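You operate a simulated robot arm through the tools that you are given. There is no shell and no other tool. Be economical: measure what you need, move in short steps, check, and stop when the job is done.

You run a simulated two-armed robot. Do the job below in one go: nothing can be reset, and whatever is moved stays where it is left.

JOB
Stand the orange funnel beside the orange sponge. It goes on the side that lies toward x +0.0, y +1.0 (a direction in the base frame), with about 3 cm between them.

Only the result counts: the job must be done as asked and must still hold three seconds after the hand-in. Knocking over, shifting, dropping, spilling or breaking anything else fails it.

ROBOT AND FRAMES
Two 7-joint arms with two-finger parallel grippers on one trunk, on a base that drives. Base frame: it is fixed to the floor where the robot stands at the start and does not move with it; the origin is under the middle of the robot, x ahead of it, y to its left, z up. Units: m, degrees, N and s.
The left shoulder is at the start at [0.06, 0.143, 0.801], the right one opposite. With the tool pointing down near the work surface each hand reaches from about 0.32 to 0.74 m from the robot's upright axis, wherever it stands, measured 20 degrees to its own side. Places, roughly: orange sponge [-2.5, -0.25, 1]. Payload 1.57 kg a hand.
Tool frame (each hand has its own): the origin (TCP) lies between the finger pads and is the grasp point; the fingertips stand 0.03 m ahead of it; z points along the fingers, y is the line along which they close. The gripper opens to 0.11 m. The fingers are 0.024 m wide and 0.012 m thick; the gripper's body (0.048 by 0.112 m) begins 0.078 m behind the TCP.
Orientation is that of the tool frame in the base frame, as a unit quaternion [x, y, z, w]. With the fingers straight down and closing along the base's y, the tool's x points along the base's -x, its y along +y and its z along -z.

CONTROLS
- The arms move only by the tool play_rows. It takes "left_series", "right_series" or both (then of equal length, played together; a hand with none holds still); each is one flat list of numbers, 7 for each row, row after row: the turn, a rotation vector about the tool's x, y, z in degrees, then the shift along the tool's x, y, z in m, then the opening, from 0 (shut) to 1 (fully open). In form: [rx, ry, rz, x, y, z, jaw, rx, ry, rz, x, y, z, jaw, ...]. A call has 1 to 20 rows; each row shifts and turns the commanded pose from where the row before left it, along the tool's axes as they then stand. Rows are played at 5 a second. More than 0.05 m and 8.6 degrees between two rows, or a gripper value outside its range, and nothing of the call is played. Where a pose cannot be reached the arm comes as near as it can. A force on the tool above 40 N (or 10 N above the force at the start of the call, whichever is more), or a blocked arm, ends the call early, and 0.2 s more pass. The fingers move at their own pace (about 0.045 m/s each) and stop on an object; they squeeze with about 42 N. The grip force told is the motor's: it shows also when the fingers shut on nothing. Time passes only in rows, and 0.2 s behind the last, so rows that do not move let the fingers close. It gives the time, the measured TCP pose, the force on the tool (base axes), the opening and the grip force at its end, in the units of the frame above (readings bear some noise), with the torque about the TCP (base axes, N m) and any sound that the robot's microphone picked up, and new pictures: "pictures" is both (left out), scene, wrist or none (wrist: the cameras of the hands that moved).
- Cameras (640 x 400 px; columns grow to the right, rows downward): "scene" is now at [0.0588, 0.0297, 1.4004]; the picture's right is [0.20, -0.98, 0.00], its down [-0.77, -0.16, -0.62] and it looks along [0.61, 0.12, -0.78] (base axes); focal length 249 px, centre (320, 200). "left" rides on the left gripper at [0.07, -0.016, -0.141] in its tool frame; the picture's right is [0.23, 0.97, 0.00], its down [-0.86, 0.20, -0.48] and it looks along [-0.47, 0.11, 0.88] (tool axes); focal length 222 px, centre (320, 200). "right" rides on the right gripper at [0.07, 0.016, -0.141] in its tool frame; the picture's right is [-0.23, 0.97, 0.00], its down [-0.86, -0.20, -0.48] and it looks along [-0.47, -0.11, 0.88] (tool axes); focal length 222 px, centre (320, 200). There is no depth. A picture from a camera that has moved, and an enlarged one, comes with that camera's place and axes in the base frame and with its lens. The place of the scene camera against the robot may be out by one fixed shift of up to 0.025 m in any direction.
- raise_lower(by): slides the trunk up (or, below 0, down) by that many m; the arms and the scene camera ride with it, the base frame stays. It gives what a move gives, with no picture.
- base_move(legs): drives the robot by 1 to 6 legs, each [ahead, left, turn to the left] in m, m and degrees, along the robot's own axes; the way and the turn of a leg run together, so that a leg with both is an arc; at most 1.5 m and 180 degrees a leg. The arms and the cameras ride along, it lands a little off, and it stops where it bumps. It gives what a move gives, and a new picture of the scene camera.
- pan_tilt(pan, tilt): turns the head with the scene camera to pan (to the left, within 86 degrees either way) and tilt (down, from -29 to 69), counted from straight ahead of the robot. It gives what a move gives, and a new picture of the scene camera.
- close_up(camera, box): a new picture of the part [left, top, right, bottom] of that camera's present view, enlarged. No time passes.
- job_done(): hands the job in; it is judged then, once.

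Go step by step. Nothing tells you exact positions but the pictures and the camera data: compare them with the known pose of the tool, close in by small moves and look again before you grip or let go. The budget is 120 turns and 260 pictures, counting those below and the enlarged ones. Unless the task says otherwise, let go and move clear before handing in, and close with one line.

The tools are called after "Request:" as a command line: name --argument value ..., lists and objects as JSON in quotes. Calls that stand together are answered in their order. play_rows: Moves the arms, as the interface text tells. Its arguments: {"type":"object","properties":{"left_series":{"type":"array","items":{"type":"number"}},"right_series":{"type":"array","items":{"type":"number"}},"pictures":{"type":"string","enum":["both","scene","wrist","none"]}},"required":[]} The other tools are called the same way: raise_lower (by) slides the trunk up or down; base_move (legs) drives the base; pan_tilt (pan, tilt) turns the head that bears the scene camera; close_up (camera, box) takes an enlarged picture of a part of a camera's view; job_done () hands the job in.

At the start:

```text
t: 0.0
left_tool_pos: [0.3917, 0.244, 0.8909]
left_tcp_rot: [0.0, 1.0, -0.001, 0.001]
left_force: [0.4, -0.5, 0.6]
left_moment: [-0.01, 0.01, 0.0]
left_opening: 0.1101
left_grip_force: 0.0
right_tool_pos: [0.3804, -0.0853, 0.782]
right_tcp_rot: [0.0, 1.0, 0.0, 0.0]
right_force: [0.5, -0.9, -0.2]
right_moment: [-0.01, 0.02, -0.02]
right_opening: 0.1101
right_grip_force: 0.0
trunk travel left (down, up): [-0.4, 0.19]
robot x, y, heading: [-0.0007, 0.0022, -0.0]
head pan, tilt: [11.5, 51.4]
```

scene: 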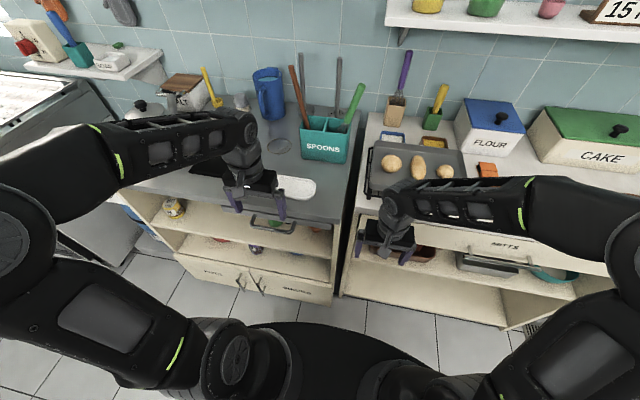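
right: 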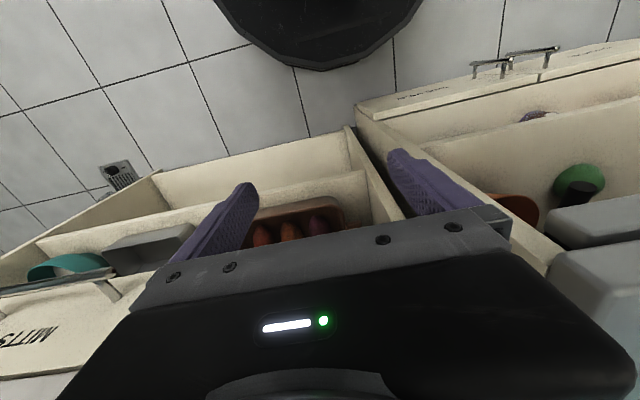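
left: 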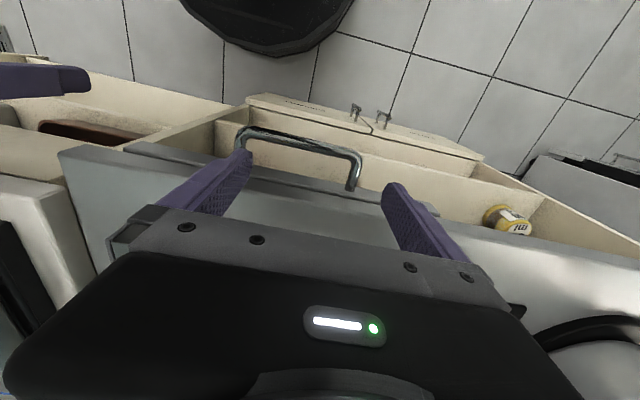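

I see a kitchen counter ahead; the sponge is behind the robot at about x -2.5. I look around for the funnel first.

Request:
pan_tilt --pan -40 --tilt 30

Request:
pan_tilt --pan 50 --tilt 30

Request:
pan_tilt --pan 5 --tilt 25

```text
t: 1.2
left_tool_pos: [0.3912, 0.2443, 0.8915]
left_tcp_rot: [0.0, 1.0, 0.0, 0.0]
left_force: [0.0, 0.8, -0.2]
left_moment: [0.0, 0.01, 0.0]
left_opening: 0.11
left_grip_force: 0.1
right_tool_pos: [0.3817, -0.0851, 0.7827]
right_tcp_rot: [0.0, 1.0, 0.0, 0.0]
right_force: [-0.1, 0.4, 0.0]
right_moment: [0.01, 0.02, 0.02]
right_opening: 0.1099
right_grip_force: 0.1
trunk travel left (down, up): [-0.4, 0.19]
robot x, y, heading: [0.0018, -0.0018, 0.2]
head pan, tilt: [-40.0, 30.0]
camera scene: at [0.0539, -0.0434, 1.4317], right [-0.64, -0.77, 0.0], down [-0.38, 0.32, -0.87], along [0.66, -0.56, -0.5], focal length 249 px, centre (320, 200)
```

scene: 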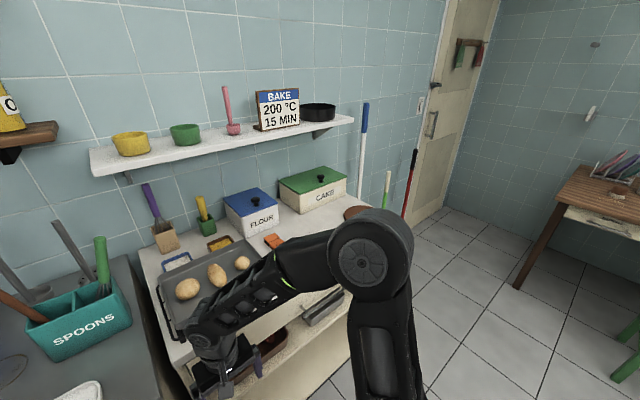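

```text
t: 2.9
left_tool_pos: [0.3909, 0.2451, 0.8924]
left_tcp_rot: [0.0, 1.0, -0.001, 0.0]
left_force: [0.4, 0.0, 0.4]
left_moment: [0.0, -0.02, 0.01]
left_opening: 0.1102
left_grip_force: 0.1
right_tool_pos: [0.3807, -0.0858, 0.7835]
right_tcp_rot: [-0.001, 1.0, 0.0, 0.0]
right_force: [-0.2, 0.5, -0.1]
right_moment: [0.03, 0.0, -0.01]
right_opening: 0.1103
right_grip_force: 0.0
trunk travel left (down, up): [-0.4, 0.19]
robot x, y, heading: [0.0016, 0.0011, -0.2]
head pan, tilt: [50.0, 30.0]
camera scene: at [0.0428, 0.0839, 1.4318], right [0.77, -0.64, 0.0], down [-0.32, -0.38, -0.87], along [0.56, 0.66, -0.5], focal length 249 px, centre (320, 200)
```

scene: 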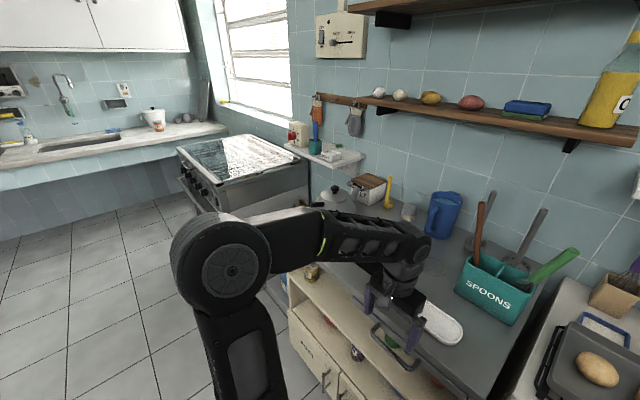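

```text
t: 4.0
left_tool_pos: [0.3916, 0.2453, 0.8918]
left_tcp_rot: [0.0, 1.0, 0.0, 0.0]
left_force: [-0.2, 0.0, -1.1]
left_moment: [0.02, -0.01, 0.01]
left_opening: 0.1099
left_grip_force: 0.0
right_tool_pos: [0.381, -0.0848, 0.7825]
right_tcp_rot: [0.0, 1.0, 0.0, 0.0]
right_force: [0.7, -0.1, 0.1]
right_moment: [0.0, -0.02, 0.02]
right_opening: 0.1099
right_grip_force: 0.2
trunk travel left (down, up): [-0.4, 0.19]
robot x, y, heading: [-0.0002, -0.0008, -0.1]
head pan, tilt: [5.0, 25.0]
camera scene: at [0.0764, 0.0227, 1.4397], right [0.09, -1.0, 0.0], down [-0.42, -0.04, -0.91], along [0.9, 0.08, -0.42], focal length 249 px, centre (320, 200)
```

scene: 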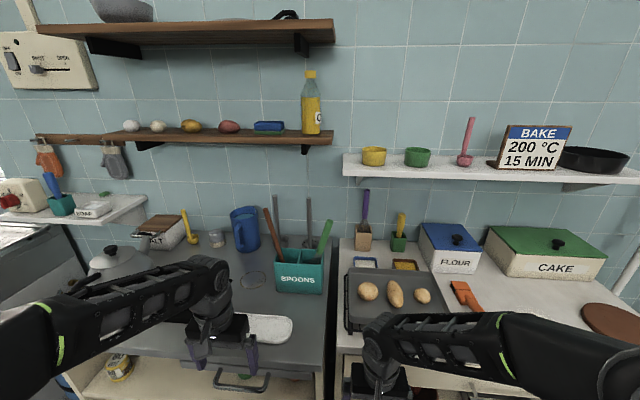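

No funnel in view here. I back off and turn round to see the other side.

Request:
base_move --legs '[[-0.5, 0, 0], [0, 0, 90]]'

Request:
pan_tilt --pan 60 --tilt 20

```text
t: 10.7
left_tool_pos: [-0.7393, 0.3904, 0.8908]
left_tcp_rot: [-0.707, 0.707, 0.0, 0.0]
left_force: [-0.1, -0.1, -0.6]
left_moment: [-0.02, -0.01, 0.03]
left_opening: 0.11
left_grip_force: 0.0
right_tool_pos: [-0.4089, 0.3796, 0.7829]
right_tcp_rot: [0.708, -0.707, 0.0, 0.001]
right_force: [0.2, 0.0, -0.8]
right_moment: [0.01, 0.02, -0.03]
right_opening: 0.1103
right_grip_force: 0.1
trunk travel left (down, up): [-0.4, 0.19]
robot x, y, heading: [-0.4976, -0.0003, 90.2]
head pan, tilt: [5.0, 25.0]
camera scene: at [-0.4876, 0.0765, 1.4397], right [1.0, 0.09, 0.0], down [0.04, -0.42, -0.91], along [-0.08, 0.9, -0.42], focal length 249 px, centre (320, 200)
```

scene: 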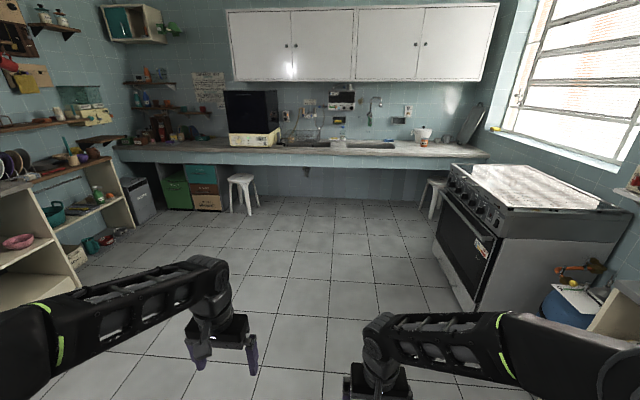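

```text
t: 11.9
left_tool_pos: [-0.7379, 0.391, 0.8908]
left_tcp_rot: [0.707, -0.707, 0.0, 0.001]
left_force: [1.0, 0.7, -0.1]
left_moment: [0.02, 0.01, 0.03]
left_opening: 0.1101
left_grip_force: 0.0
right_tool_pos: [-0.4094, 0.3808, 0.7827]
right_tcp_rot: [0.708, -0.707, 0.0, 0.0]
right_force: [0.5, -0.3, 0.0]
right_moment: [0.01, 0.01, -0.02]
right_opening: 0.11
right_grip_force: 0.0
trunk travel left (down, up): [-0.4, 0.19]
robot x, y, heading: [-0.494, -0.0001, 90.0]
head pan, tilt: [60.0, 20.0]
camera scene: at [-0.5601, 0.0313, 1.4478], right [0.5, 0.87, 0.0], down [0.3, -0.17, -0.94], along [-0.81, 0.47, -0.34], focal length 249 px, centre (320, 200)
```

scene: 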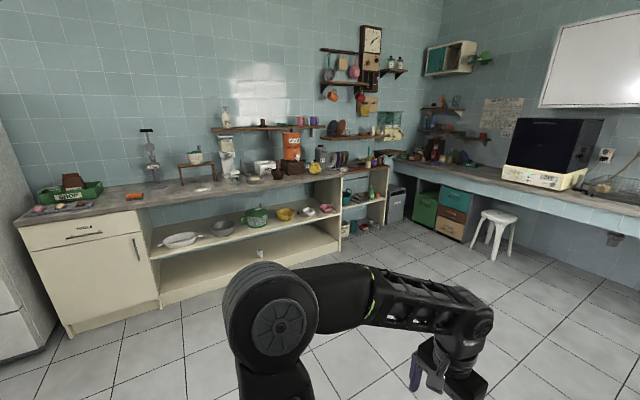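

The sponge seems to lie on the far counter at left (134,196). I look closer for the funnel.

Request:
close_up --camera "scene" --box '[20, 130, 180, 230]'

Request:
close_up --camera "scene" --box '[170, 100, 330, 200]'

Request:
close_up --camera "scene" --box '[310, 20, 470, 120]'

Request:
close_up --camera "scene" --box '[300, 100, 500, 225]'

Request:
close_up --camera "scene" --box '[140, 180, 360, 318]'

```text
4.00 times, centred on (100, 180) of scene
camera zoom: at [-0.5601, 0.0313, 1.4478], right [0.5, 0.87, 0.0], down [0.3, -0.17, -0.94], along [-0.81, 0.47, -0.34], focal length 997 px, centre (1200, 280)
```

zoom: 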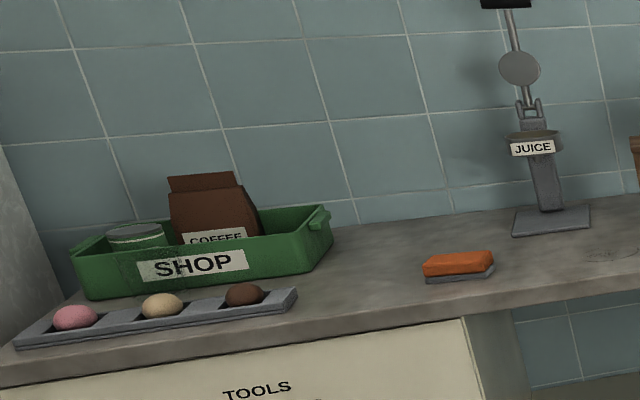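

```text
4.00 times, centred on (250, 150) of scene
camera zoom: at [-0.5601, 0.0313, 1.4478], right [0.5, 0.87, 0.0], down [0.3, -0.17, -0.94], along [-0.81, 0.47, -0.34], focal length 997 px, centre (600, 400)
```

zoom: 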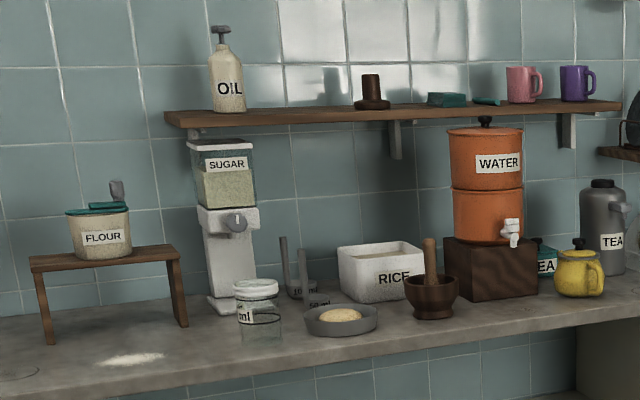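

```text
4.00 times, centred on (390, 70) of scene
camera zoom: at [-0.5601, 0.0313, 1.4478], right [0.5, 0.87, 0.0], down [0.3, -0.17, -0.94], along [-0.81, 0.47, -0.34], focal length 997 px, centre (40, 720)
```

zoom: 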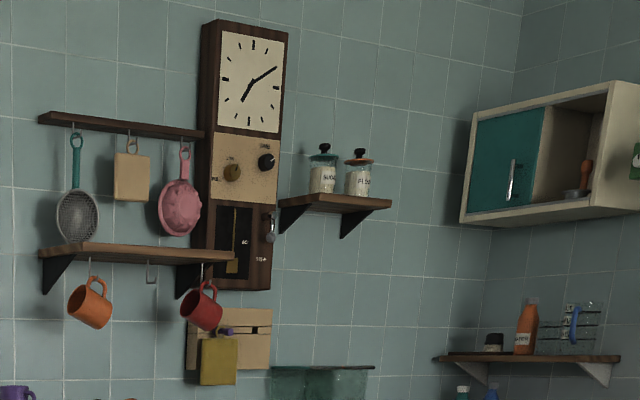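

```text
3.20 times, centred on (400, 162) of scene
camera zoom: at [-0.5601, 0.0313, 1.4478], right [0.5, 0.87, 0.0], down [0.3, -0.17, -0.94], along [-0.81, 0.47, -0.34], focal length 797 px, centre (64, 320)
```

zoom: 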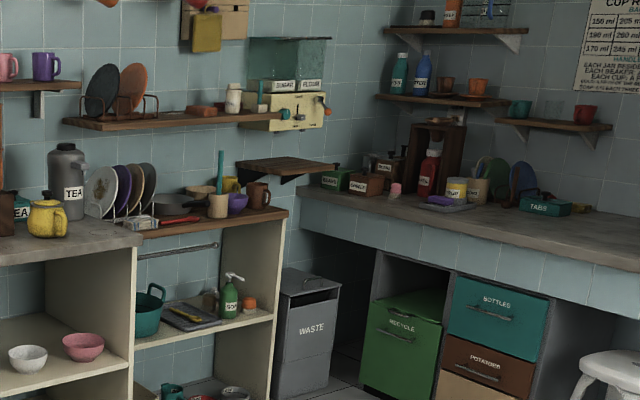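

```text
2.90 times, centred on (250, 249) of scene
camera zoom: at [-0.5601, 0.0313, 1.4478], right [0.5, 0.87, 0.0], down [0.3, -0.17, -0.94], along [-0.81, 0.47, -0.34], focal length 722 px, centre (523, 58)
```

zoom: 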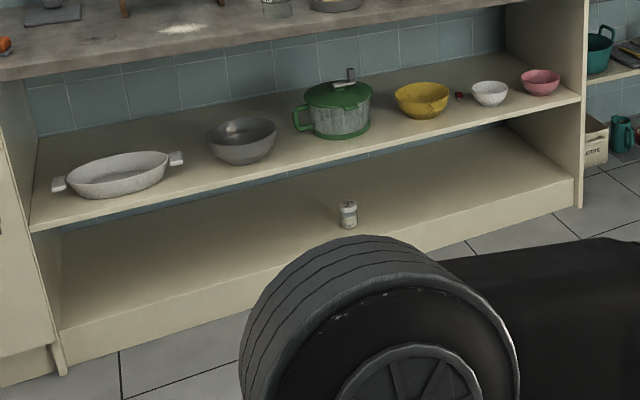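

The sponge is found; no funnel yet. I look at the other parts of the room.

Request:
close_up --camera "scene" --box '[400, 90, 500, 152]'

Request:
pan_tilt --pan 0 --tilt 15

Request:
close_up --camera "scene" --box '[100, 50, 340, 200]'

Request:
close_up --camera "scene" --box '[300, 50, 540, 200]'

Request:
pan_tilt --pan -70 --tilt 25

Request:
base_move --legs '[[0, 0, 120]]'

Request:
pan_tilt --pan 60 --tilt 25

Request:
pan_tilt --pan 0 --tilt 25

```text
6.40 times, centred on (450, 121) of scene
camera zoom: at [-0.5601, 0.0313, 1.4478], right [0.5, 0.87, 0.0], down [0.3, -0.17, -0.94], along [-0.81, 0.47, -0.34], focal length 1594 px, centre (-512, 706)
```

zoom: 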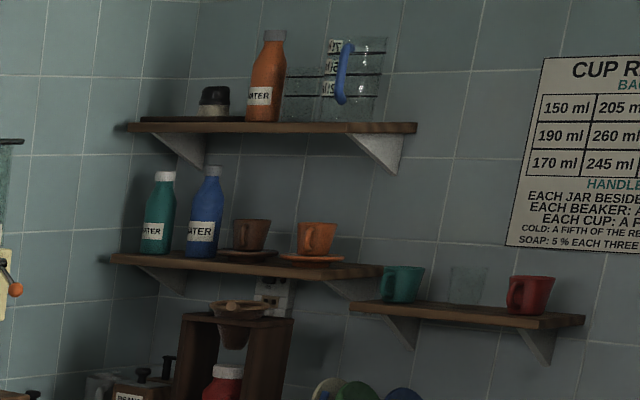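

```text
t: 13.2
left_tool_pos: [-0.7379, 0.3908, 0.8901]
left_tcp_rot: [-0.707, 0.707, 0.0, -0.001]
left_force: [-0.2, -0.2, 0.3]
left_moment: [0.03, 0.04, 0.04]
left_opening: 0.11
left_grip_force: 0.0
right_tool_pos: [-0.4083, 0.3812, 0.781]
right_tcp_rot: [0.708, -0.706, 0.0, 0.0]
right_force: [0.0, 0.4, -1.1]
right_moment: [-0.01, 0.0, 0.0]
right_opening: 0.1099
right_grip_force: 0.0
trunk travel left (down, up): [-0.4, 0.19]
robot x, y, heading: [-0.497, 0.0007, 90.0]
head pan, tilt: [0.0, 15.0]
camera scene: at [-0.4796, 0.0781, 1.456], right [1.0, 0.0, 0.0], down [0.0, -0.26, -0.97], along [0.0, 0.97, -0.26], focal length 249 px, centre (320, 200)
```

scene: 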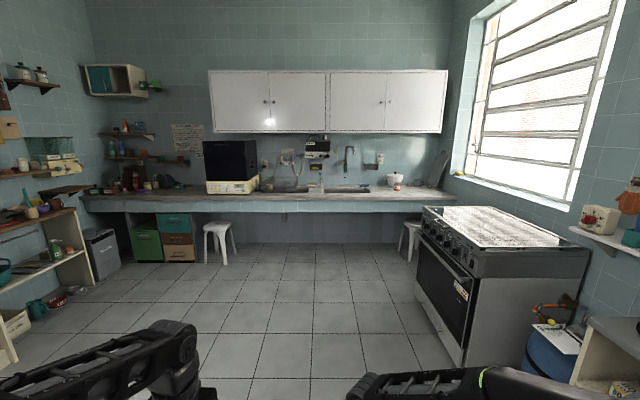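

```text
2.67 times, centred on (220, 125) of scene
camera zoom: at [-0.4796, 0.0781, 1.456], right [1.0, 0.0, 0.0], down [0.0, -0.26, -0.97], along [0.0, 0.97, -0.26], focal length 664 px, centre (587, 400)
```

zoom: 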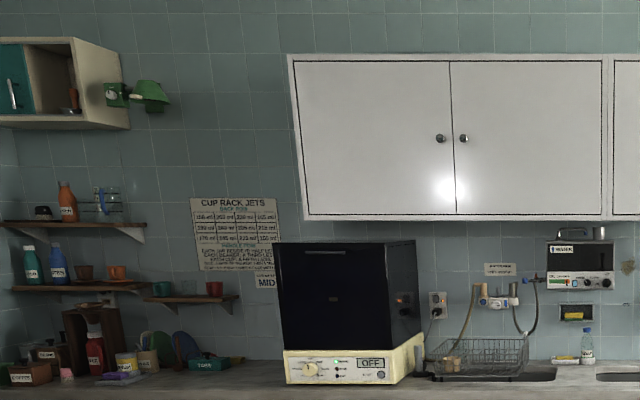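

```text
2.67 times, centred on (420, 125) of scene
camera zoom: at [-0.4796, 0.0781, 1.456], right [1.0, 0.0, 0.0], down [0.0, -0.26, -0.97], along [0.0, 0.97, -0.26], focal length 664 px, centre (53, 400)
```

zoom: 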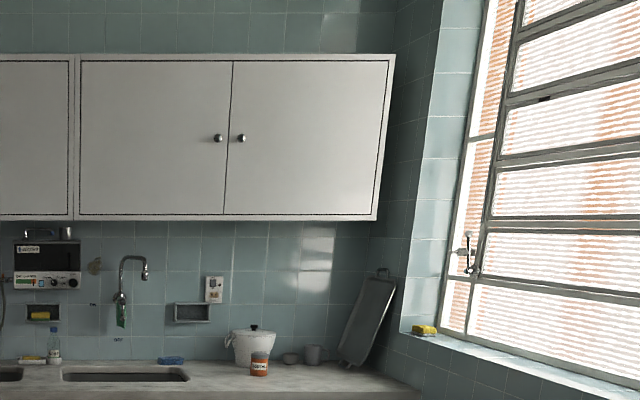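

```text
t: 14.7
left_tool_pos: [-0.7391, 0.3919, 0.8906]
left_tcp_rot: [0.707, -0.707, 0.0, 0.0]
left_force: [-0.7, -0.1, 0.5]
left_moment: [-0.04, -0.02, 0.01]
left_opening: 0.1098
left_grip_force: 0.0
right_tool_pos: [-0.4078, 0.3817, 0.7828]
right_tcp_rot: [0.708, -0.706, 0.0, 0.0]
right_force: [0.5, 0.0, 0.3]
right_moment: [0.0, -0.02, 0.04]
right_opening: 0.1102
right_grip_force: 0.1
trunk travel left (down, up): [-0.4, 0.19]
robot x, y, heading: [-0.4923, 0.0031, 89.9]
head pan, tilt: [-70.0, 25.0]
camera scene: at [-0.3929, 0.0164, 1.4397], right [0.34, -0.94, 0.0], down [-0.4, -0.15, -0.91], along [0.85, 0.31, -0.42], focal length 249 px, centre (320, 200)
```

scene: 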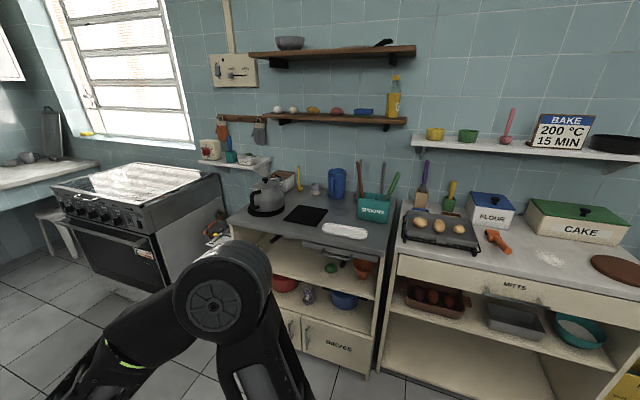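

```text
t: 20.1
left_tool_pos: [-0.7093, -0.4073, 0.8904]
left_tcp_rot: [0.966, 0.26, 0.0, -0.001]
left_force: [0.1, 0.2, 0.1]
left_moment: [-0.02, -0.04, -0.02]
left_opening: 0.1097
left_grip_force: 0.0
right_tool_pos: [-0.8665, -0.1169, 0.7812]
right_tcp_rot: [0.966, 0.259, 0.0, 0.0]
right_force: [-0.2, -0.5, 0.6]
right_moment: [0.01, 0.01, 0.01]
right_opening: 0.1102
right_grip_force: 0.0
trunk travel left (down, up): [-0.4, 0.19]
robot x, y, heading: [-0.4954, -0.0008, -149.9]
head pan, tilt: [-70.0, 25.0]
camera scene: at [-0.5242, 0.0887, 1.4397], right [0.64, 0.77, 0.0], down [0.32, -0.27, -0.91], along [-0.69, 0.58, -0.42], focal length 249 px, centre (320, 200)
```

scene: 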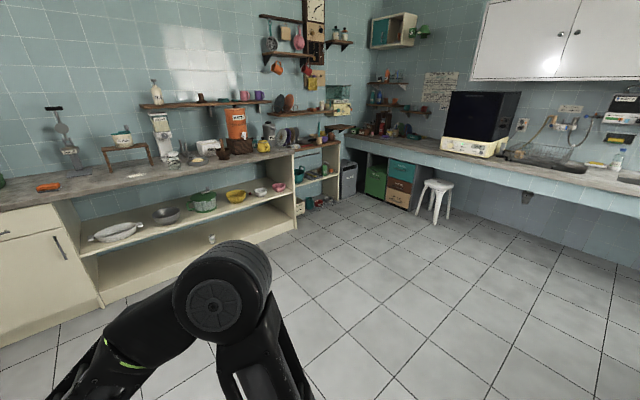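

```text
t: 22.2
left_tool_pos: [-0.7086, -0.4068, 0.8902]
left_tcp_rot: [0.966, 0.26, 0.0, 0.001]
left_force: [0.2, -0.7, -0.6]
left_moment: [0.03, 0.01, 0.0]
left_opening: 0.11
left_grip_force: 0.1
right_tool_pos: [-0.8663, -0.1175, 0.7842]
right_tcp_rot: [0.966, 0.259, 0.0, 0.0]
right_force: [-0.5, 0.8, 0.1]
right_moment: [0.03, 0.03, -0.03]
right_opening: 0.1102
right_grip_force: 0.1
trunk travel left (down, up): [-0.4, 0.19]
robot x, y, heading: [-0.4927, -0.0036, -149.7]
head pan, tilt: [60.0, 25.0]
camera scene: at [-0.4535, -0.0626, 1.4397], right [-1.0, 0.0, 0.0], down [0.0, 0.42, -0.91], along [0.0, -0.91, -0.42], focal length 249 px, centre (320, 200)
```

scene: 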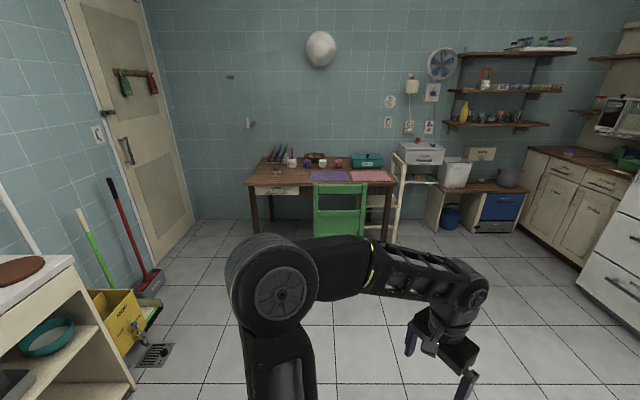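

```text
t: 23.5
left_tool_pos: [-0.71, -0.4077, 0.8915]
left_tcp_rot: [0.966, 0.26, 0.0, 0.0]
left_force: [-0.4, -0.7, 1.3]
left_moment: [0.01, 0.02, 0.01]
left_opening: 0.1101
left_grip_force: 0.1
right_tool_pos: [-0.8667, -0.1178, 0.7825]
right_tcp_rot: [0.966, 0.26, 0.0, 0.001]
right_force: [-0.4, -0.3, -0.5]
right_moment: [-0.03, 0.01, -0.04]
right_opening: 0.11
right_grip_force: 0.0
trunk travel left (down, up): [-0.4, 0.19]
robot x, y, heading: [-0.4966, 0.0031, -149.9]
head pan, tilt: [0.0, 25.0]
camera scene: at [-0.5332, -0.0167, 1.4397], right [-0.5, 0.86, 0.0], down [0.37, 0.21, -0.91], along [-0.78, -0.45, -0.42], focal length 249 px, centre (320, 200)
```

scene: 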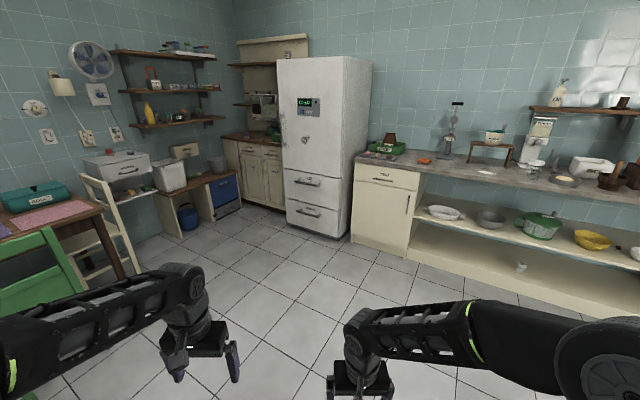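

I zoom into the unexamined corners, and turn back to check the orange items at the first counter.

Request:
close_up --camera "scene" --box '[70, 30, 310, 180]'

Request:
close_up --camera "scene" --box '[70, 130, 310, 280]'

Request:
pan_tilt --pan 60 --tilt 25

Request:
close_up --camera "scene" --box '[240, 110, 400, 210]'

Request:
close_up --camera "scene" --box '[400, 30, 640, 180]'

Request:
base_move --legs '[[0, 0, 90]]'

Request:
close_up --camera "scene" --box '[240, 110, 480, 260]'

```text
2.67 times, centred on (190, 105) of scene
camera zoom: at [-0.5332, -0.0167, 1.4397], right [-0.5, 0.86, 0.0], down [0.37, 0.21, -0.91], along [-0.78, -0.45, -0.42], focal length 664 px, centre (667, 453)
```

zoom: 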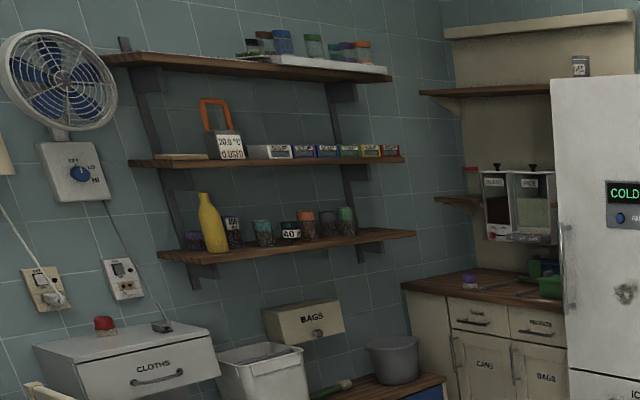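

```text
2.67 times, centred on (190, 205) of scene
camera zoom: at [-0.5332, -0.0167, 1.4397], right [-0.5, 0.86, 0.0], down [0.37, 0.21, -0.91], along [-0.78, -0.45, -0.42], focal length 664 px, centre (667, 187)
```

zoom: 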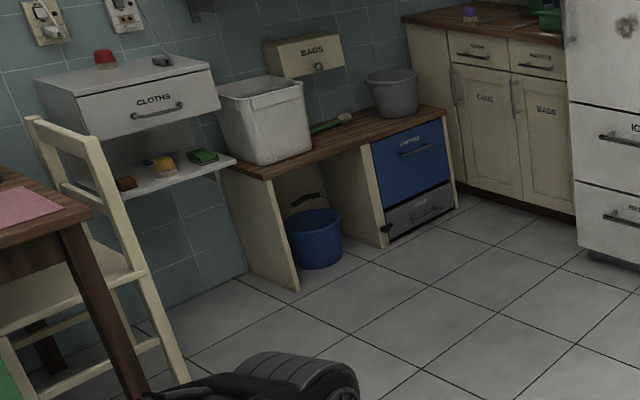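

```text
t: 24.8
left_tool_pos: [-0.7094, -0.4072, 0.8908]
left_tcp_rot: [0.966, 0.259, 0.0, 0.0]
left_force: [1.1, 0.3, -0.3]
left_moment: [0.0, 0.02, 0.01]
left_opening: 0.1099
left_grip_force: 0.1
right_tool_pos: [-0.8661, -0.1164, 0.7816]
right_tcp_rot: [0.966, 0.26, -0.001, 0.0]
right_force: [0.7, -0.4, 1.0]
right_moment: [0.02, -0.01, 0.02]
right_opening: 0.1101
right_grip_force: 0.0
trunk travel left (down, up): [-0.4, 0.19]
robot x, y, heading: [-0.4941, -0.0001, -150.0]
head pan, tilt: [60.0, 25.0]
camera scene: at [-0.4535, -0.0626, 1.4397], right [-1.0, 0.0, 0.0], down [0.0, 0.42, -0.91], along [0.0, -0.91, -0.42], focal length 249 px, centre (320, 200)
```

scene: 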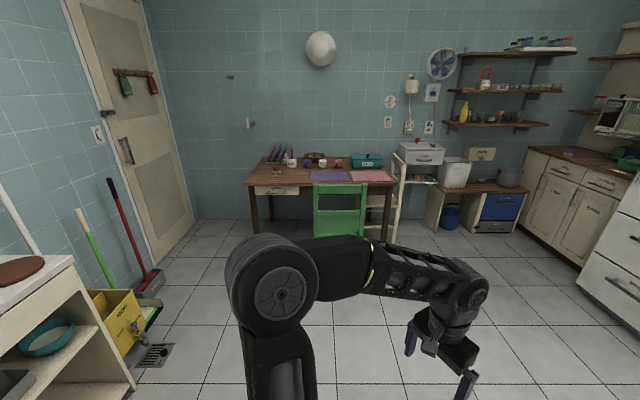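

```text
4.00 times, centred on (320, 160) of scene
camera zoom: at [-0.4535, -0.0626, 1.4397], right [-1.0, 0.0, 0.0], down [0.0, 0.42, -0.91], along [0.0, -0.91, -0.42], focal length 997 px, centre (320, 360)
```

zoom: 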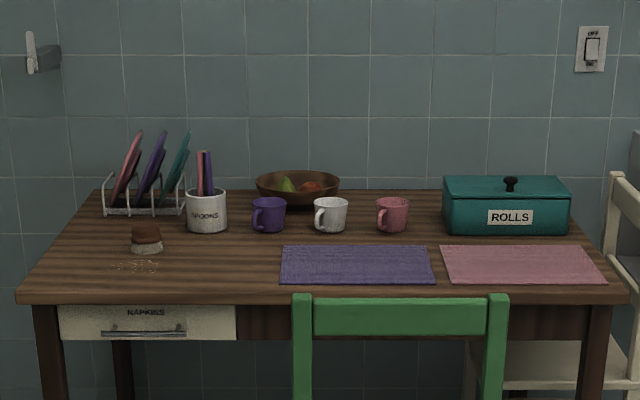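

```text
2.67 times, centred on (520, 105) of scene
camera zoom: at [-0.4535, -0.0626, 1.4397], right [-1.0, 0.0, 0.0], down [0.0, 0.42, -0.91], along [0.0, -0.91, -0.42], focal length 664 px, centre (-213, 453)
```

zoom: 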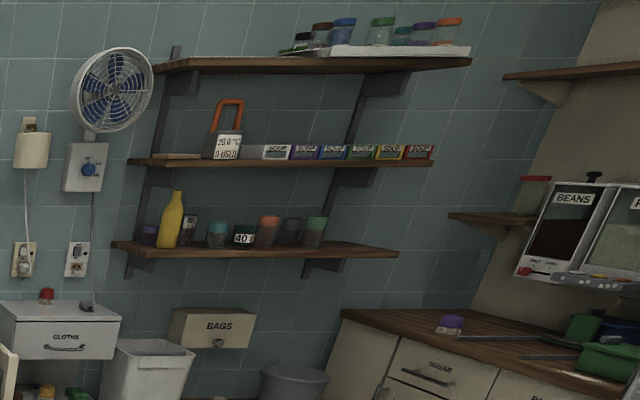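

```text
t: 28.9
left_tool_pos: [-0.0916, -0.2255, 0.8903]
left_tcp_rot: [0.509, 0.861, -0.001, 0.0]
left_force: [0.0, -0.8, -0.6]
left_moment: [0.03, 0.0, 0.03]
left_opening: 0.1101
left_grip_force: 0.1
right_tool_pos: [-0.3858, -0.3748, 0.7823]
right_tcp_rot: [0.509, 0.861, 0.0, 0.0]
right_force: [-0.2, 0.3, 0.8]
right_moment: [-0.01, -0.01, 0.01]
right_opening: 0.1103
right_grip_force: 0.0
trunk travel left (down, up): [-0.4, 0.19]
robot x, y, heading: [-0.492, -0.0012, -61.2]
head pan, tilt: [60.0, 25.0]
camera scene: at [-0.4016, 0.0388, 1.4397], right [-0.02, -1.0, 0.0], down [-0.42, 0.01, -0.91], along [0.91, -0.02, -0.42], focal length 249 px, centre (320, 200)
```

scene: 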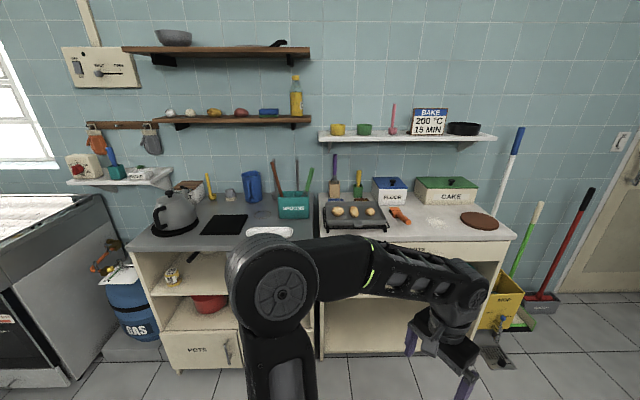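

```text
2.67 times, centred on (360, 185) of scene
camera zoom: at [-0.4016, 0.0388, 1.4397], right [-0.02, -1.0, 0.0], down [-0.42, 0.01, -0.91], along [0.91, -0.02, -0.42], focal length 664 px, centre (213, 240)
```

zoom: 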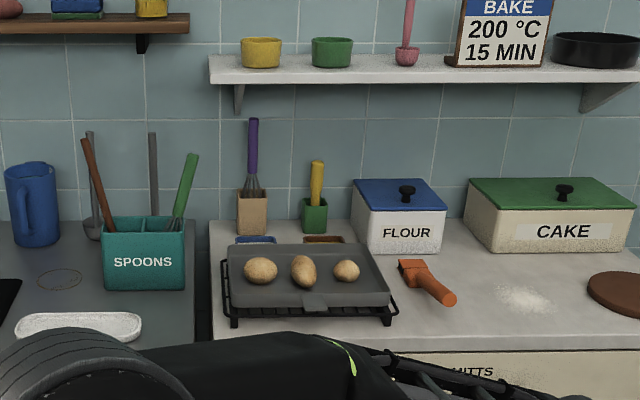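

One reddish-orange object sits on the shelf beneath the left counter; I look at it again from the earlier stance.

Request:
base_move --legs '[[0, 0, 150]]'

Request:
pan_tilt --pan -75 --tilt 35

Request:
close_up --camera "scene" --box '[200, 140, 440, 290]'

Request:
close_up --camera "scene" --box '[390, 180, 640, 336]'

```text
t: 35.7
left_tool_pos: [-0.7691, 0.3712, 0.8907]
left_tcp_rot: [0.735, -0.679, 0.0, 0.0]
left_force: [-0.5, -0.6, -0.1]
left_moment: [0.02, -0.03, 0.0]
left_opening: 0.1102
left_grip_force: 0.0
right_tool_pos: [-0.4398, 0.3863, 0.7832]
right_tcp_rot: [0.735, -0.678, 0.0, -0.001]
right_force: [0.4, -0.2, -0.3]
right_moment: [0.01, -0.02, 0.01]
right_opening: 0.11
right_grip_force: 0.0
trunk travel left (down, up): [-0.4, 0.19]
robot x, y, heading: [-0.4917, -0.0024, 94.7]
head pan, tilt: [60.0, 25.0]
camera scene: at [-0.5603, 0.0244, 1.4397], right [0.43, 0.9, 0.0], down [0.38, -0.18, -0.91], along [-0.82, 0.39, -0.42], focal length 249 px, centre (320, 200)
```

scene: 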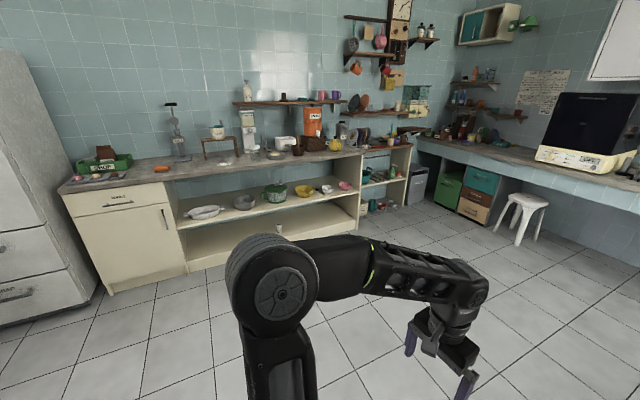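

```text
t: 37.9
left_tool_pos: [-0.7678, 0.372, 0.8915]
left_tcp_rot: [0.734, -0.679, 0.0, 0.0]
left_force: [0.2, -0.4, 0.0]
left_moment: [-0.02, 0.0, 0.02]
left_opening: 0.11
left_grip_force: 0.3
right_tool_pos: [-0.4406, 0.3872, 0.7821]
right_tcp_rot: [0.735, -0.678, -0.001, 0.0]
right_force: [0.0, 0.0, -0.5]
right_moment: [-0.03, 0.02, 0.01]
right_opening: 0.1101
right_grip_force: 0.0
trunk travel left (down, up): [-0.4, 0.19]
robot x, y, heading: [-0.4918, 0.0015, 94.1]
head pan, tilt: [-75.0, 35.0]
camera scene: at [-0.3941, 0.0143, 1.424], right [0.34, -0.94, 0.0], down [-0.54, -0.19, -0.82], along [0.77, 0.27, -0.57], focal length 249 px, centre (320, 200)
```

scene: 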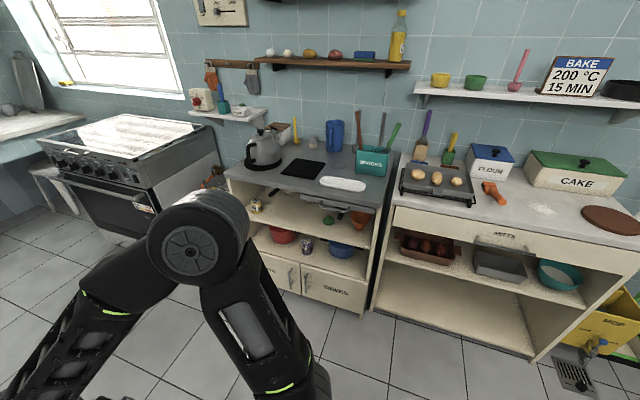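

```text
2.67 times, centred on (320, 215) of scene
camera zoom: at [-0.3941, 0.0143, 1.424], right [0.34, -0.94, 0.0], down [-0.54, -0.19, -0.82], along [0.77, 0.27, -0.57], focal length 664 px, centre (320, 160)
```

zoom: 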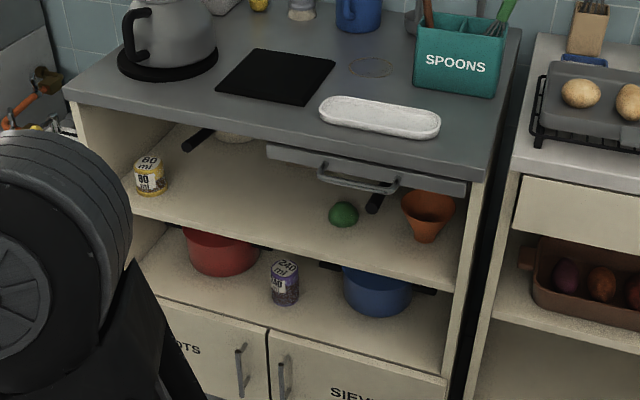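

```text
2.56 times, centred on (515, 258) of scene
camera zoom: at [-0.3941, 0.0143, 1.424], right [0.34, -0.94, 0.0], down [-0.54, -0.19, -0.82], along [0.77, 0.27, -0.57], focal length 638 px, centre (-179, 52)
```

zoom: 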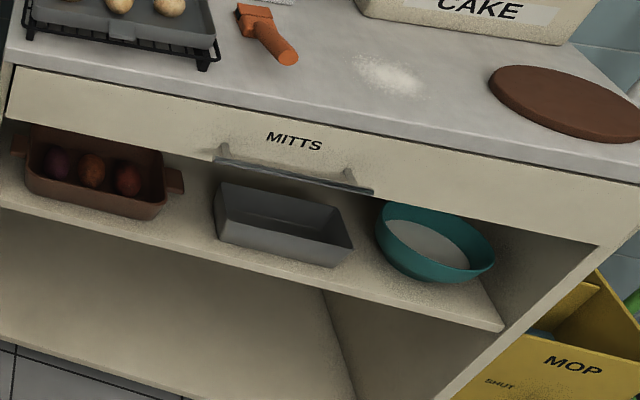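

Found: the orange funnel stands on the shelf under the left counter, spout down, near the front right. I face it and lower the trunk for a better look.

Request:
base_move --legs '[[0, 0, -94]]'

Request:
raise_lower --by -0.3

Request:
pan_tilt --pan 10 --tilt 35

```text
t: 42.4
left_tool_pos: [-0.0946, 0.2306, 0.8905]
left_tcp_rot: [0.018, 1.0, 0.0, 0.001]
left_force: [-0.3, -0.2, 0.0]
left_moment: [-0.01, 0.02, 0.0]
left_opening: 0.1101
left_grip_force: 0.1
right_tool_pos: [-0.1154, -0.0986, 0.7827]
right_tcp_rot: [0.019, 1.0, -0.001, -0.001]
right_force: [-0.1, 0.2, -0.5]
right_moment: [0.0, 0.0, 0.01]
right_opening: 0.1101
right_grip_force: 0.1
trunk travel left (down, up): [-0.4, 0.19]
robot x, y, heading: [-0.4963, 0.0013, -2.1]
head pan, tilt: [-75.0, 35.0]
camera scene: at [-0.4896, -0.0702, 1.424], right [-0.97, -0.22, 0.0], down [-0.13, 0.56, -0.82], along [0.18, -0.8, -0.57], focal length 249 px, centre (320, 200)
```

scene: 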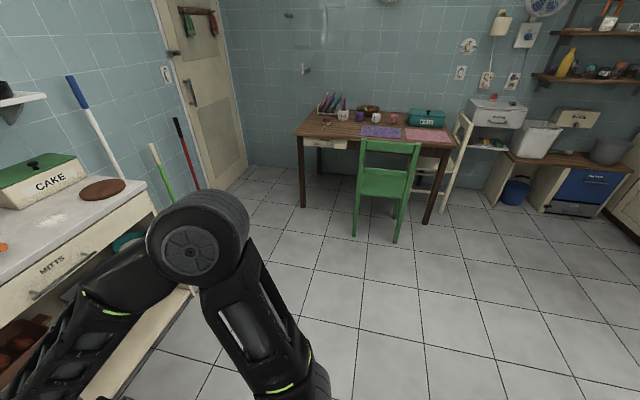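

```text
t: 45.4
left_tool_pos: [-0.0938, 0.2291, 0.5909]
left_tcp_rot: [0.019, 1.0, 0.0, 0.0]
left_force: [-0.2, 1.0, 0.2]
left_moment: [0.0, 0.02, 0.01]
left_opening: 0.1102
left_grip_force: 0.1
right_tool_pos: [-0.1168, -0.1, 0.4822]
right_tcp_rot: [0.019, 1.0, 0.001, 0.0]
right_force: [0.1, -0.9, 0.2]
right_moment: [0.01, 0.02, 0.02]
right_opening: 0.1101
right_grip_force: 0.0
trunk travel left (down, up): [-0.1, 0.49]
robot x, y, heading: [-0.4928, -0.0028, -2.2]
head pan, tilt: [-75.0, 35.0]
```

```text
t: 47.0
left_tool_pos: [-0.0933, 0.2303, 0.591]
left_tcp_rot: [0.019, 1.0, 0.001, -0.001]
left_force: [0.1, 0.3, 0.3]
left_moment: [-0.02, 0.01, -0.03]
left_opening: 0.1099
left_grip_force: 0.1
right_tool_pos: [-0.1155, -0.0991, 0.4826]
right_tcp_rot: [0.019, 1.0, 0.0, 0.0]
right_force: [0.4, 0.4, 1.3]
right_moment: [0.01, -0.03, 0.0]
right_opening: 0.1099
right_grip_force: 0.1
trunk travel left (down, up): [-0.1, 0.49]
robot x, y, heading: [-0.4894, -0.0049, -2.1]
head pan, tilt: [10.0, 35.0]
camera scene: at [-0.4221, 0.0278, 1.124], right [0.14, -0.99, 0.0], down [-0.57, -0.08, -0.82], along [0.81, 0.11, -0.57], focal length 249 px, centre (320, 200)
```

scene: 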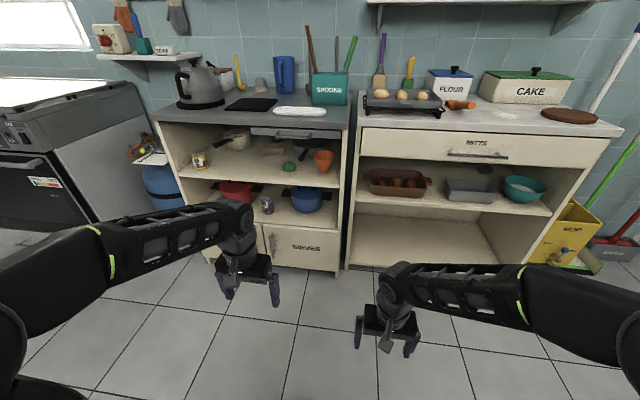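

Request:
close_up --camera "scene" --box '[240, 100, 384, 190]'

```text
4.44 times, centred on (312, 145) of scene
camera zoom: at [-0.4221, 0.0278, 1.124], right [0.14, -0.99, 0.0], down [-0.57, -0.08, -0.82], along [0.81, 0.11, -0.57], focal length 1107 px, centre (356, 444)
```

zoom: 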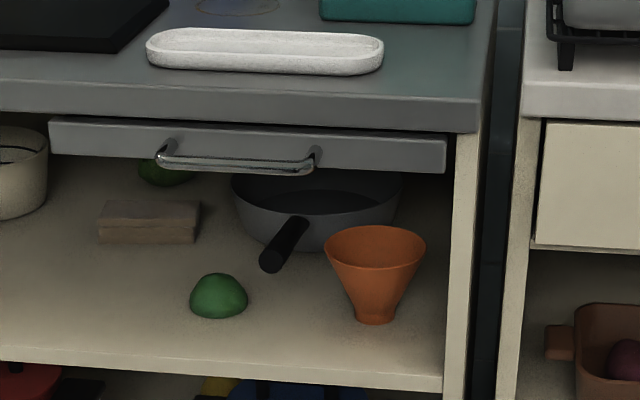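

The funnel stands spout-down at about (0.57, 0.14, 0.585), some 0.12 m behind the shelf edge, a pan just behind it. I plan to grip its lower part with the left hand pitched nearly level; first I turn the hand.

Request:
base_move --legs '[[0, 0, 2.1]]'

Request:
play_rows --left_series '[0, -8.2, 0, 0, 0, 0, 1, 0, -8.2, 0, 0, 0, 0, 1, 0, -8.2, 0, 0, 0, 0, 1, 0, -8.2, 0, 0, 0, 0, 1, 0, -8.2, 0, 0, 0, 0, 1, 0, -8.2, 0, 0, 0, 0, 1, 0, -8.2, 0, 0, 0, 0, 1, 0, -7.6, 0, 0, 0, 0, 1, 0, 0, 0, 0, -0.05, 0, 1, 0, 0, 0, 0, -0.05, 0, 1, 0, 0, 0, -0.05, 0, 0, 0.8]'

```text
t: 47.8
left_tool_pos: [-0.1033, 0.2456, 0.5899]
left_tcp_rot: [0.0, 1.0, 0.0, 0.0]
left_force: [-0.4, 0.5, -0.1]
left_moment: [0.0, 0.02, -0.01]
left_opening: 0.11
left_grip_force: 0.0
right_tool_pos: [-0.1133, -0.0851, 0.4834]
right_tcp_rot: [-0.001, 1.0, 0.0, -0.001]
right_force: [0.6, -0.5, 0.1]
right_moment: [0.01, -0.01, 0.01]
right_opening: 0.1099
right_grip_force: 0.1
trunk travel left (down, up): [-0.1, 0.49]
robot x, y, heading: [-0.4951, -0.0009, -0.0]
head pan, tilt: [10.0, 35.0]
camera scene: at [-0.4226, 0.0299, 1.124], right [0.17, -0.98, 0.0], down [-0.56, -0.1, -0.82], along [0.81, 0.14, -0.57], focal length 249 px, centre (320, 200)
```

scene: 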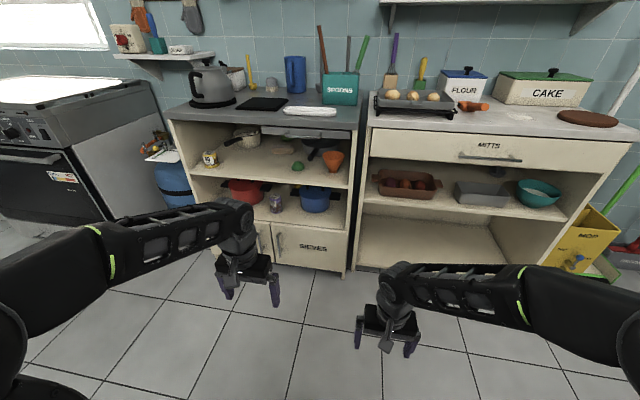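

```text
t: 50.2
left_tool_pos: [0.0286, 0.1794, 0.7099]
left_tcp_rot: [0.0, 0.843, 0.0, 0.537]
left_force: [-0.1, 0.1, -0.4]
left_moment: [-0.01, 0.03, 0.0]
left_opening: 0.0882
left_grip_force: 0.1
left hand out of reach, approached as far as the arm can: row 4, 5, 6, 7, 8, 9
right_tool_pos: [-0.1128, -0.084, 0.4809]
right_tcp_rot: [-0.001, 1.0, 0.0, 0.0]
right_force: [-1.3, 0.2, 0.3]
right_moment: [-0.01, 0.01, -0.02]
right_opening: 0.1099
right_grip_force: 0.0
trunk travel left (down, up): [-0.1, 0.49]
robot x, y, heading: [-0.4919, 0.001, -0.2]
head pan, tilt: [10.0, 35.0]
camera scene: at [-0.4226, 0.0299, 1.1239], right [0.17, -0.98, 0.0], down [-0.56, -0.1, -0.82], along [0.81, 0.14, -0.57], focal length 249 px, centre (320, 200)
camera left: at [-0.1268, 0.1631, 0.708], right [-0.1, 0.97, -0.21], down [-0.07, 0.2, 0.98], along [0.99, 0.11, 0.05], focal length 222 px, centre (320, 200)
```

scene: 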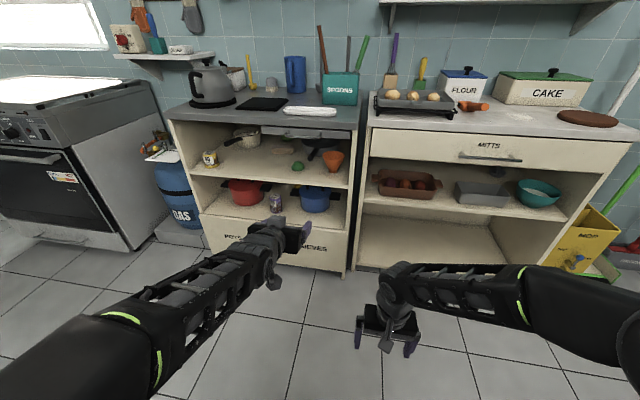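
left: 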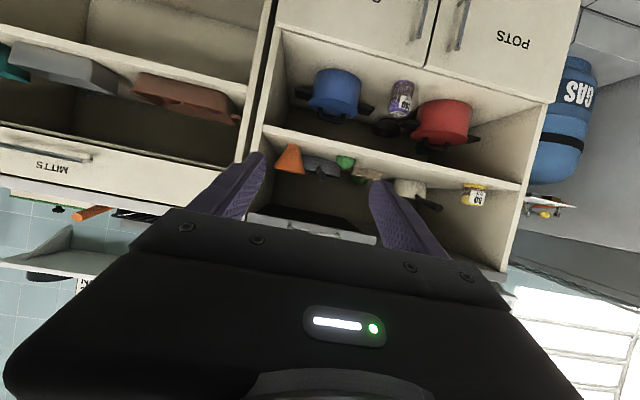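

The hand has the wanted pitch, and the wrist camera sees the funnel. I zoom in from it to measure.

Request:
close_up --camera "left" --box '[240, 110, 400, 210]'

Request:
close_up --camera "scene" --box '[270, 125, 366, 185]'

```text
4.00 times, centred on (320, 160) of left
camera zoom: at [-0.1268, 0.1631, 0.708], right [-0.1, 0.97, -0.21], down [-0.07, 0.2, 0.98], along [0.99, 0.11, 0.05], focal length 888 px, centre (320, 360)
```

zoom: 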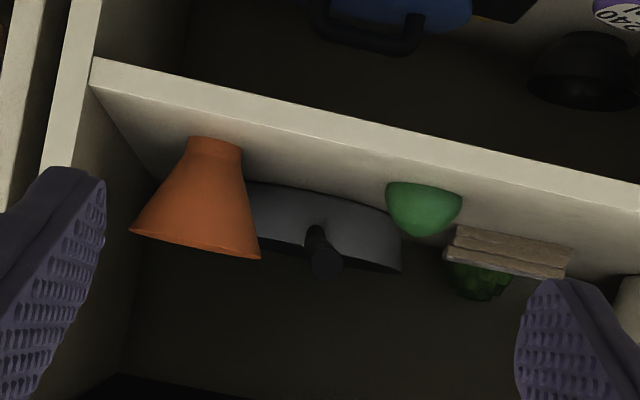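

```text
6.67 times, centred on (318, 155) of scene
camera zoom: at [-0.4226, 0.0299, 1.1239], right [0.17, -0.98, 0.0], down [-0.56, -0.1, -0.82], along [0.81, 0.14, -0.57], focal length 1661 px, centre (333, 500)
```

zoom: 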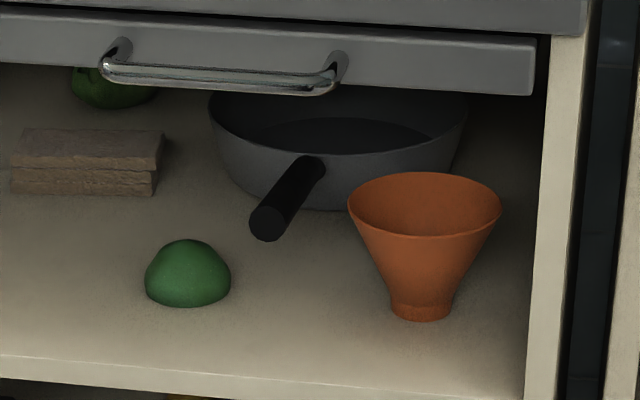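

By the wrist camera the base of the funnel is near (0.57, 0.125, 0.594). I line the hand up in y and z, then drive nearer.

Request:
play_rows --left_series '[0, 0, 0, 0.032, -0.027, 0.015, 0.8, 0, 0, 0, 0.032, -0.027, 0.015, 0.8]' --pictures "none"

Request:
base_move --legs '[[0.28, 0, 0]]'

Request:
play_rows --left_series '[0, 0, 0, 0, 0, 0, 0.8]' --pictures "wrist"

```text
t: 50.8
left_tool_pos: [0.0302, 0.127, 0.6378]
left_tcp_rot: [-0.001, 0.843, 0.0, 0.537]
left_force: [0.4, -0.1, -0.3]
left_moment: [0.01, -0.01, 0.03]
left_opening: 0.0883
left_grip_force: 0.0
right_tool_pos: [-0.1135, -0.0855, 0.483]
right_tcp_rot: [0.0, 1.0, 0.0, 0.0]
right_force: [-0.3, -0.6, -1.3]
right_moment: [0.0, -0.04, 0.03]
right_opening: 0.1099
right_grip_force: 0.0
trunk travel left (down, up): [-0.1, 0.49]
robot x, y, heading: [-0.4958, 0.0024, -0.1]
head pan, tilt: [10.0, 35.0]
```

```text
t: 52.7
left_tool_pos: [0.3103, 0.1274, 0.6392]
left_tcp_rot: [-0.001, 0.844, 0.0, 0.537]
left_force: [0.1, 0.0, -0.1]
left_moment: [-0.01, -0.01, -0.01]
left_opening: 0.0882
left_grip_force: 0.1
right_tool_pos: [0.1673, -0.0856, 0.4821]
right_tcp_rot: [-0.001, 1.0, 0.0, 0.0]
right_force: [-1.2, 0.0, 0.2]
right_moment: [0.01, 0.02, 0.0]
right_opening: 0.1101
right_grip_force: 0.1
trunk travel left (down, up): [-0.1, 0.49]
robot x, y, heading: [-0.2162, -0.0019, -0.0]
head pan, tilt: [10.0, 35.0]
camera scene: at [-0.1431, 0.0304, 1.124], right [0.18, -0.98, 0.0], down [-0.56, -0.1, -0.82], along [0.81, 0.14, -0.57], focal length 249 px, centre (320, 200)
```

scene: 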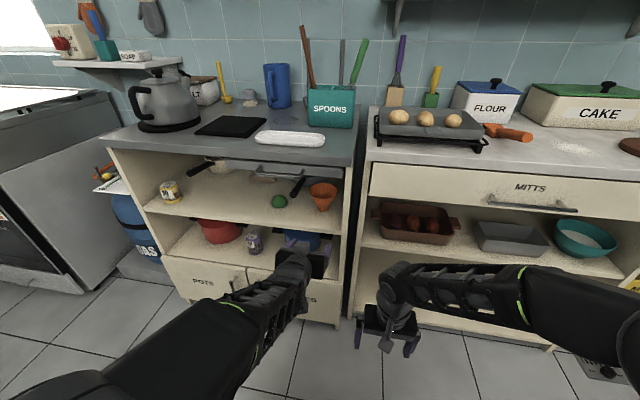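

```text
t: 53.1
left_tool_pos: [0.3102, 0.1279, 0.6389]
left_tcp_rot: [-0.001, 0.843, 0.001, 0.537]
left_force: [-0.2, 0.4, 0.5]
left_moment: [0.06, 0.01, 0.0]
left_opening: 0.0882
left_grip_force: 0.0
right_tool_pos: [0.1667, -0.0832, 0.4837]
right_tcp_rot: [-0.001, 1.0, 0.0, 0.0]
right_force: [-0.3, -0.1, 0.5]
right_moment: [-0.02, -0.02, 0.03]
right_opening: 0.11
right_grip_force: 0.1
trunk travel left (down, up): [-0.1, 0.49]
robot x, y, heading: [-0.2133, 0.0041, 0.3]
head pan, tilt: [10.0, 35.0]
camera left: at [0.1534, 0.1104, 0.6363], right [-0.1, 0.97, -0.21], down [-0.07, 0.2, 0.98], along [0.99, 0.11, 0.05], focal length 222 px, centre (320, 200)
```

left: 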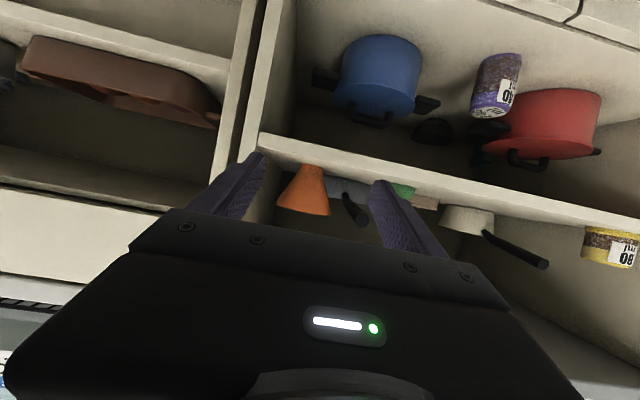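

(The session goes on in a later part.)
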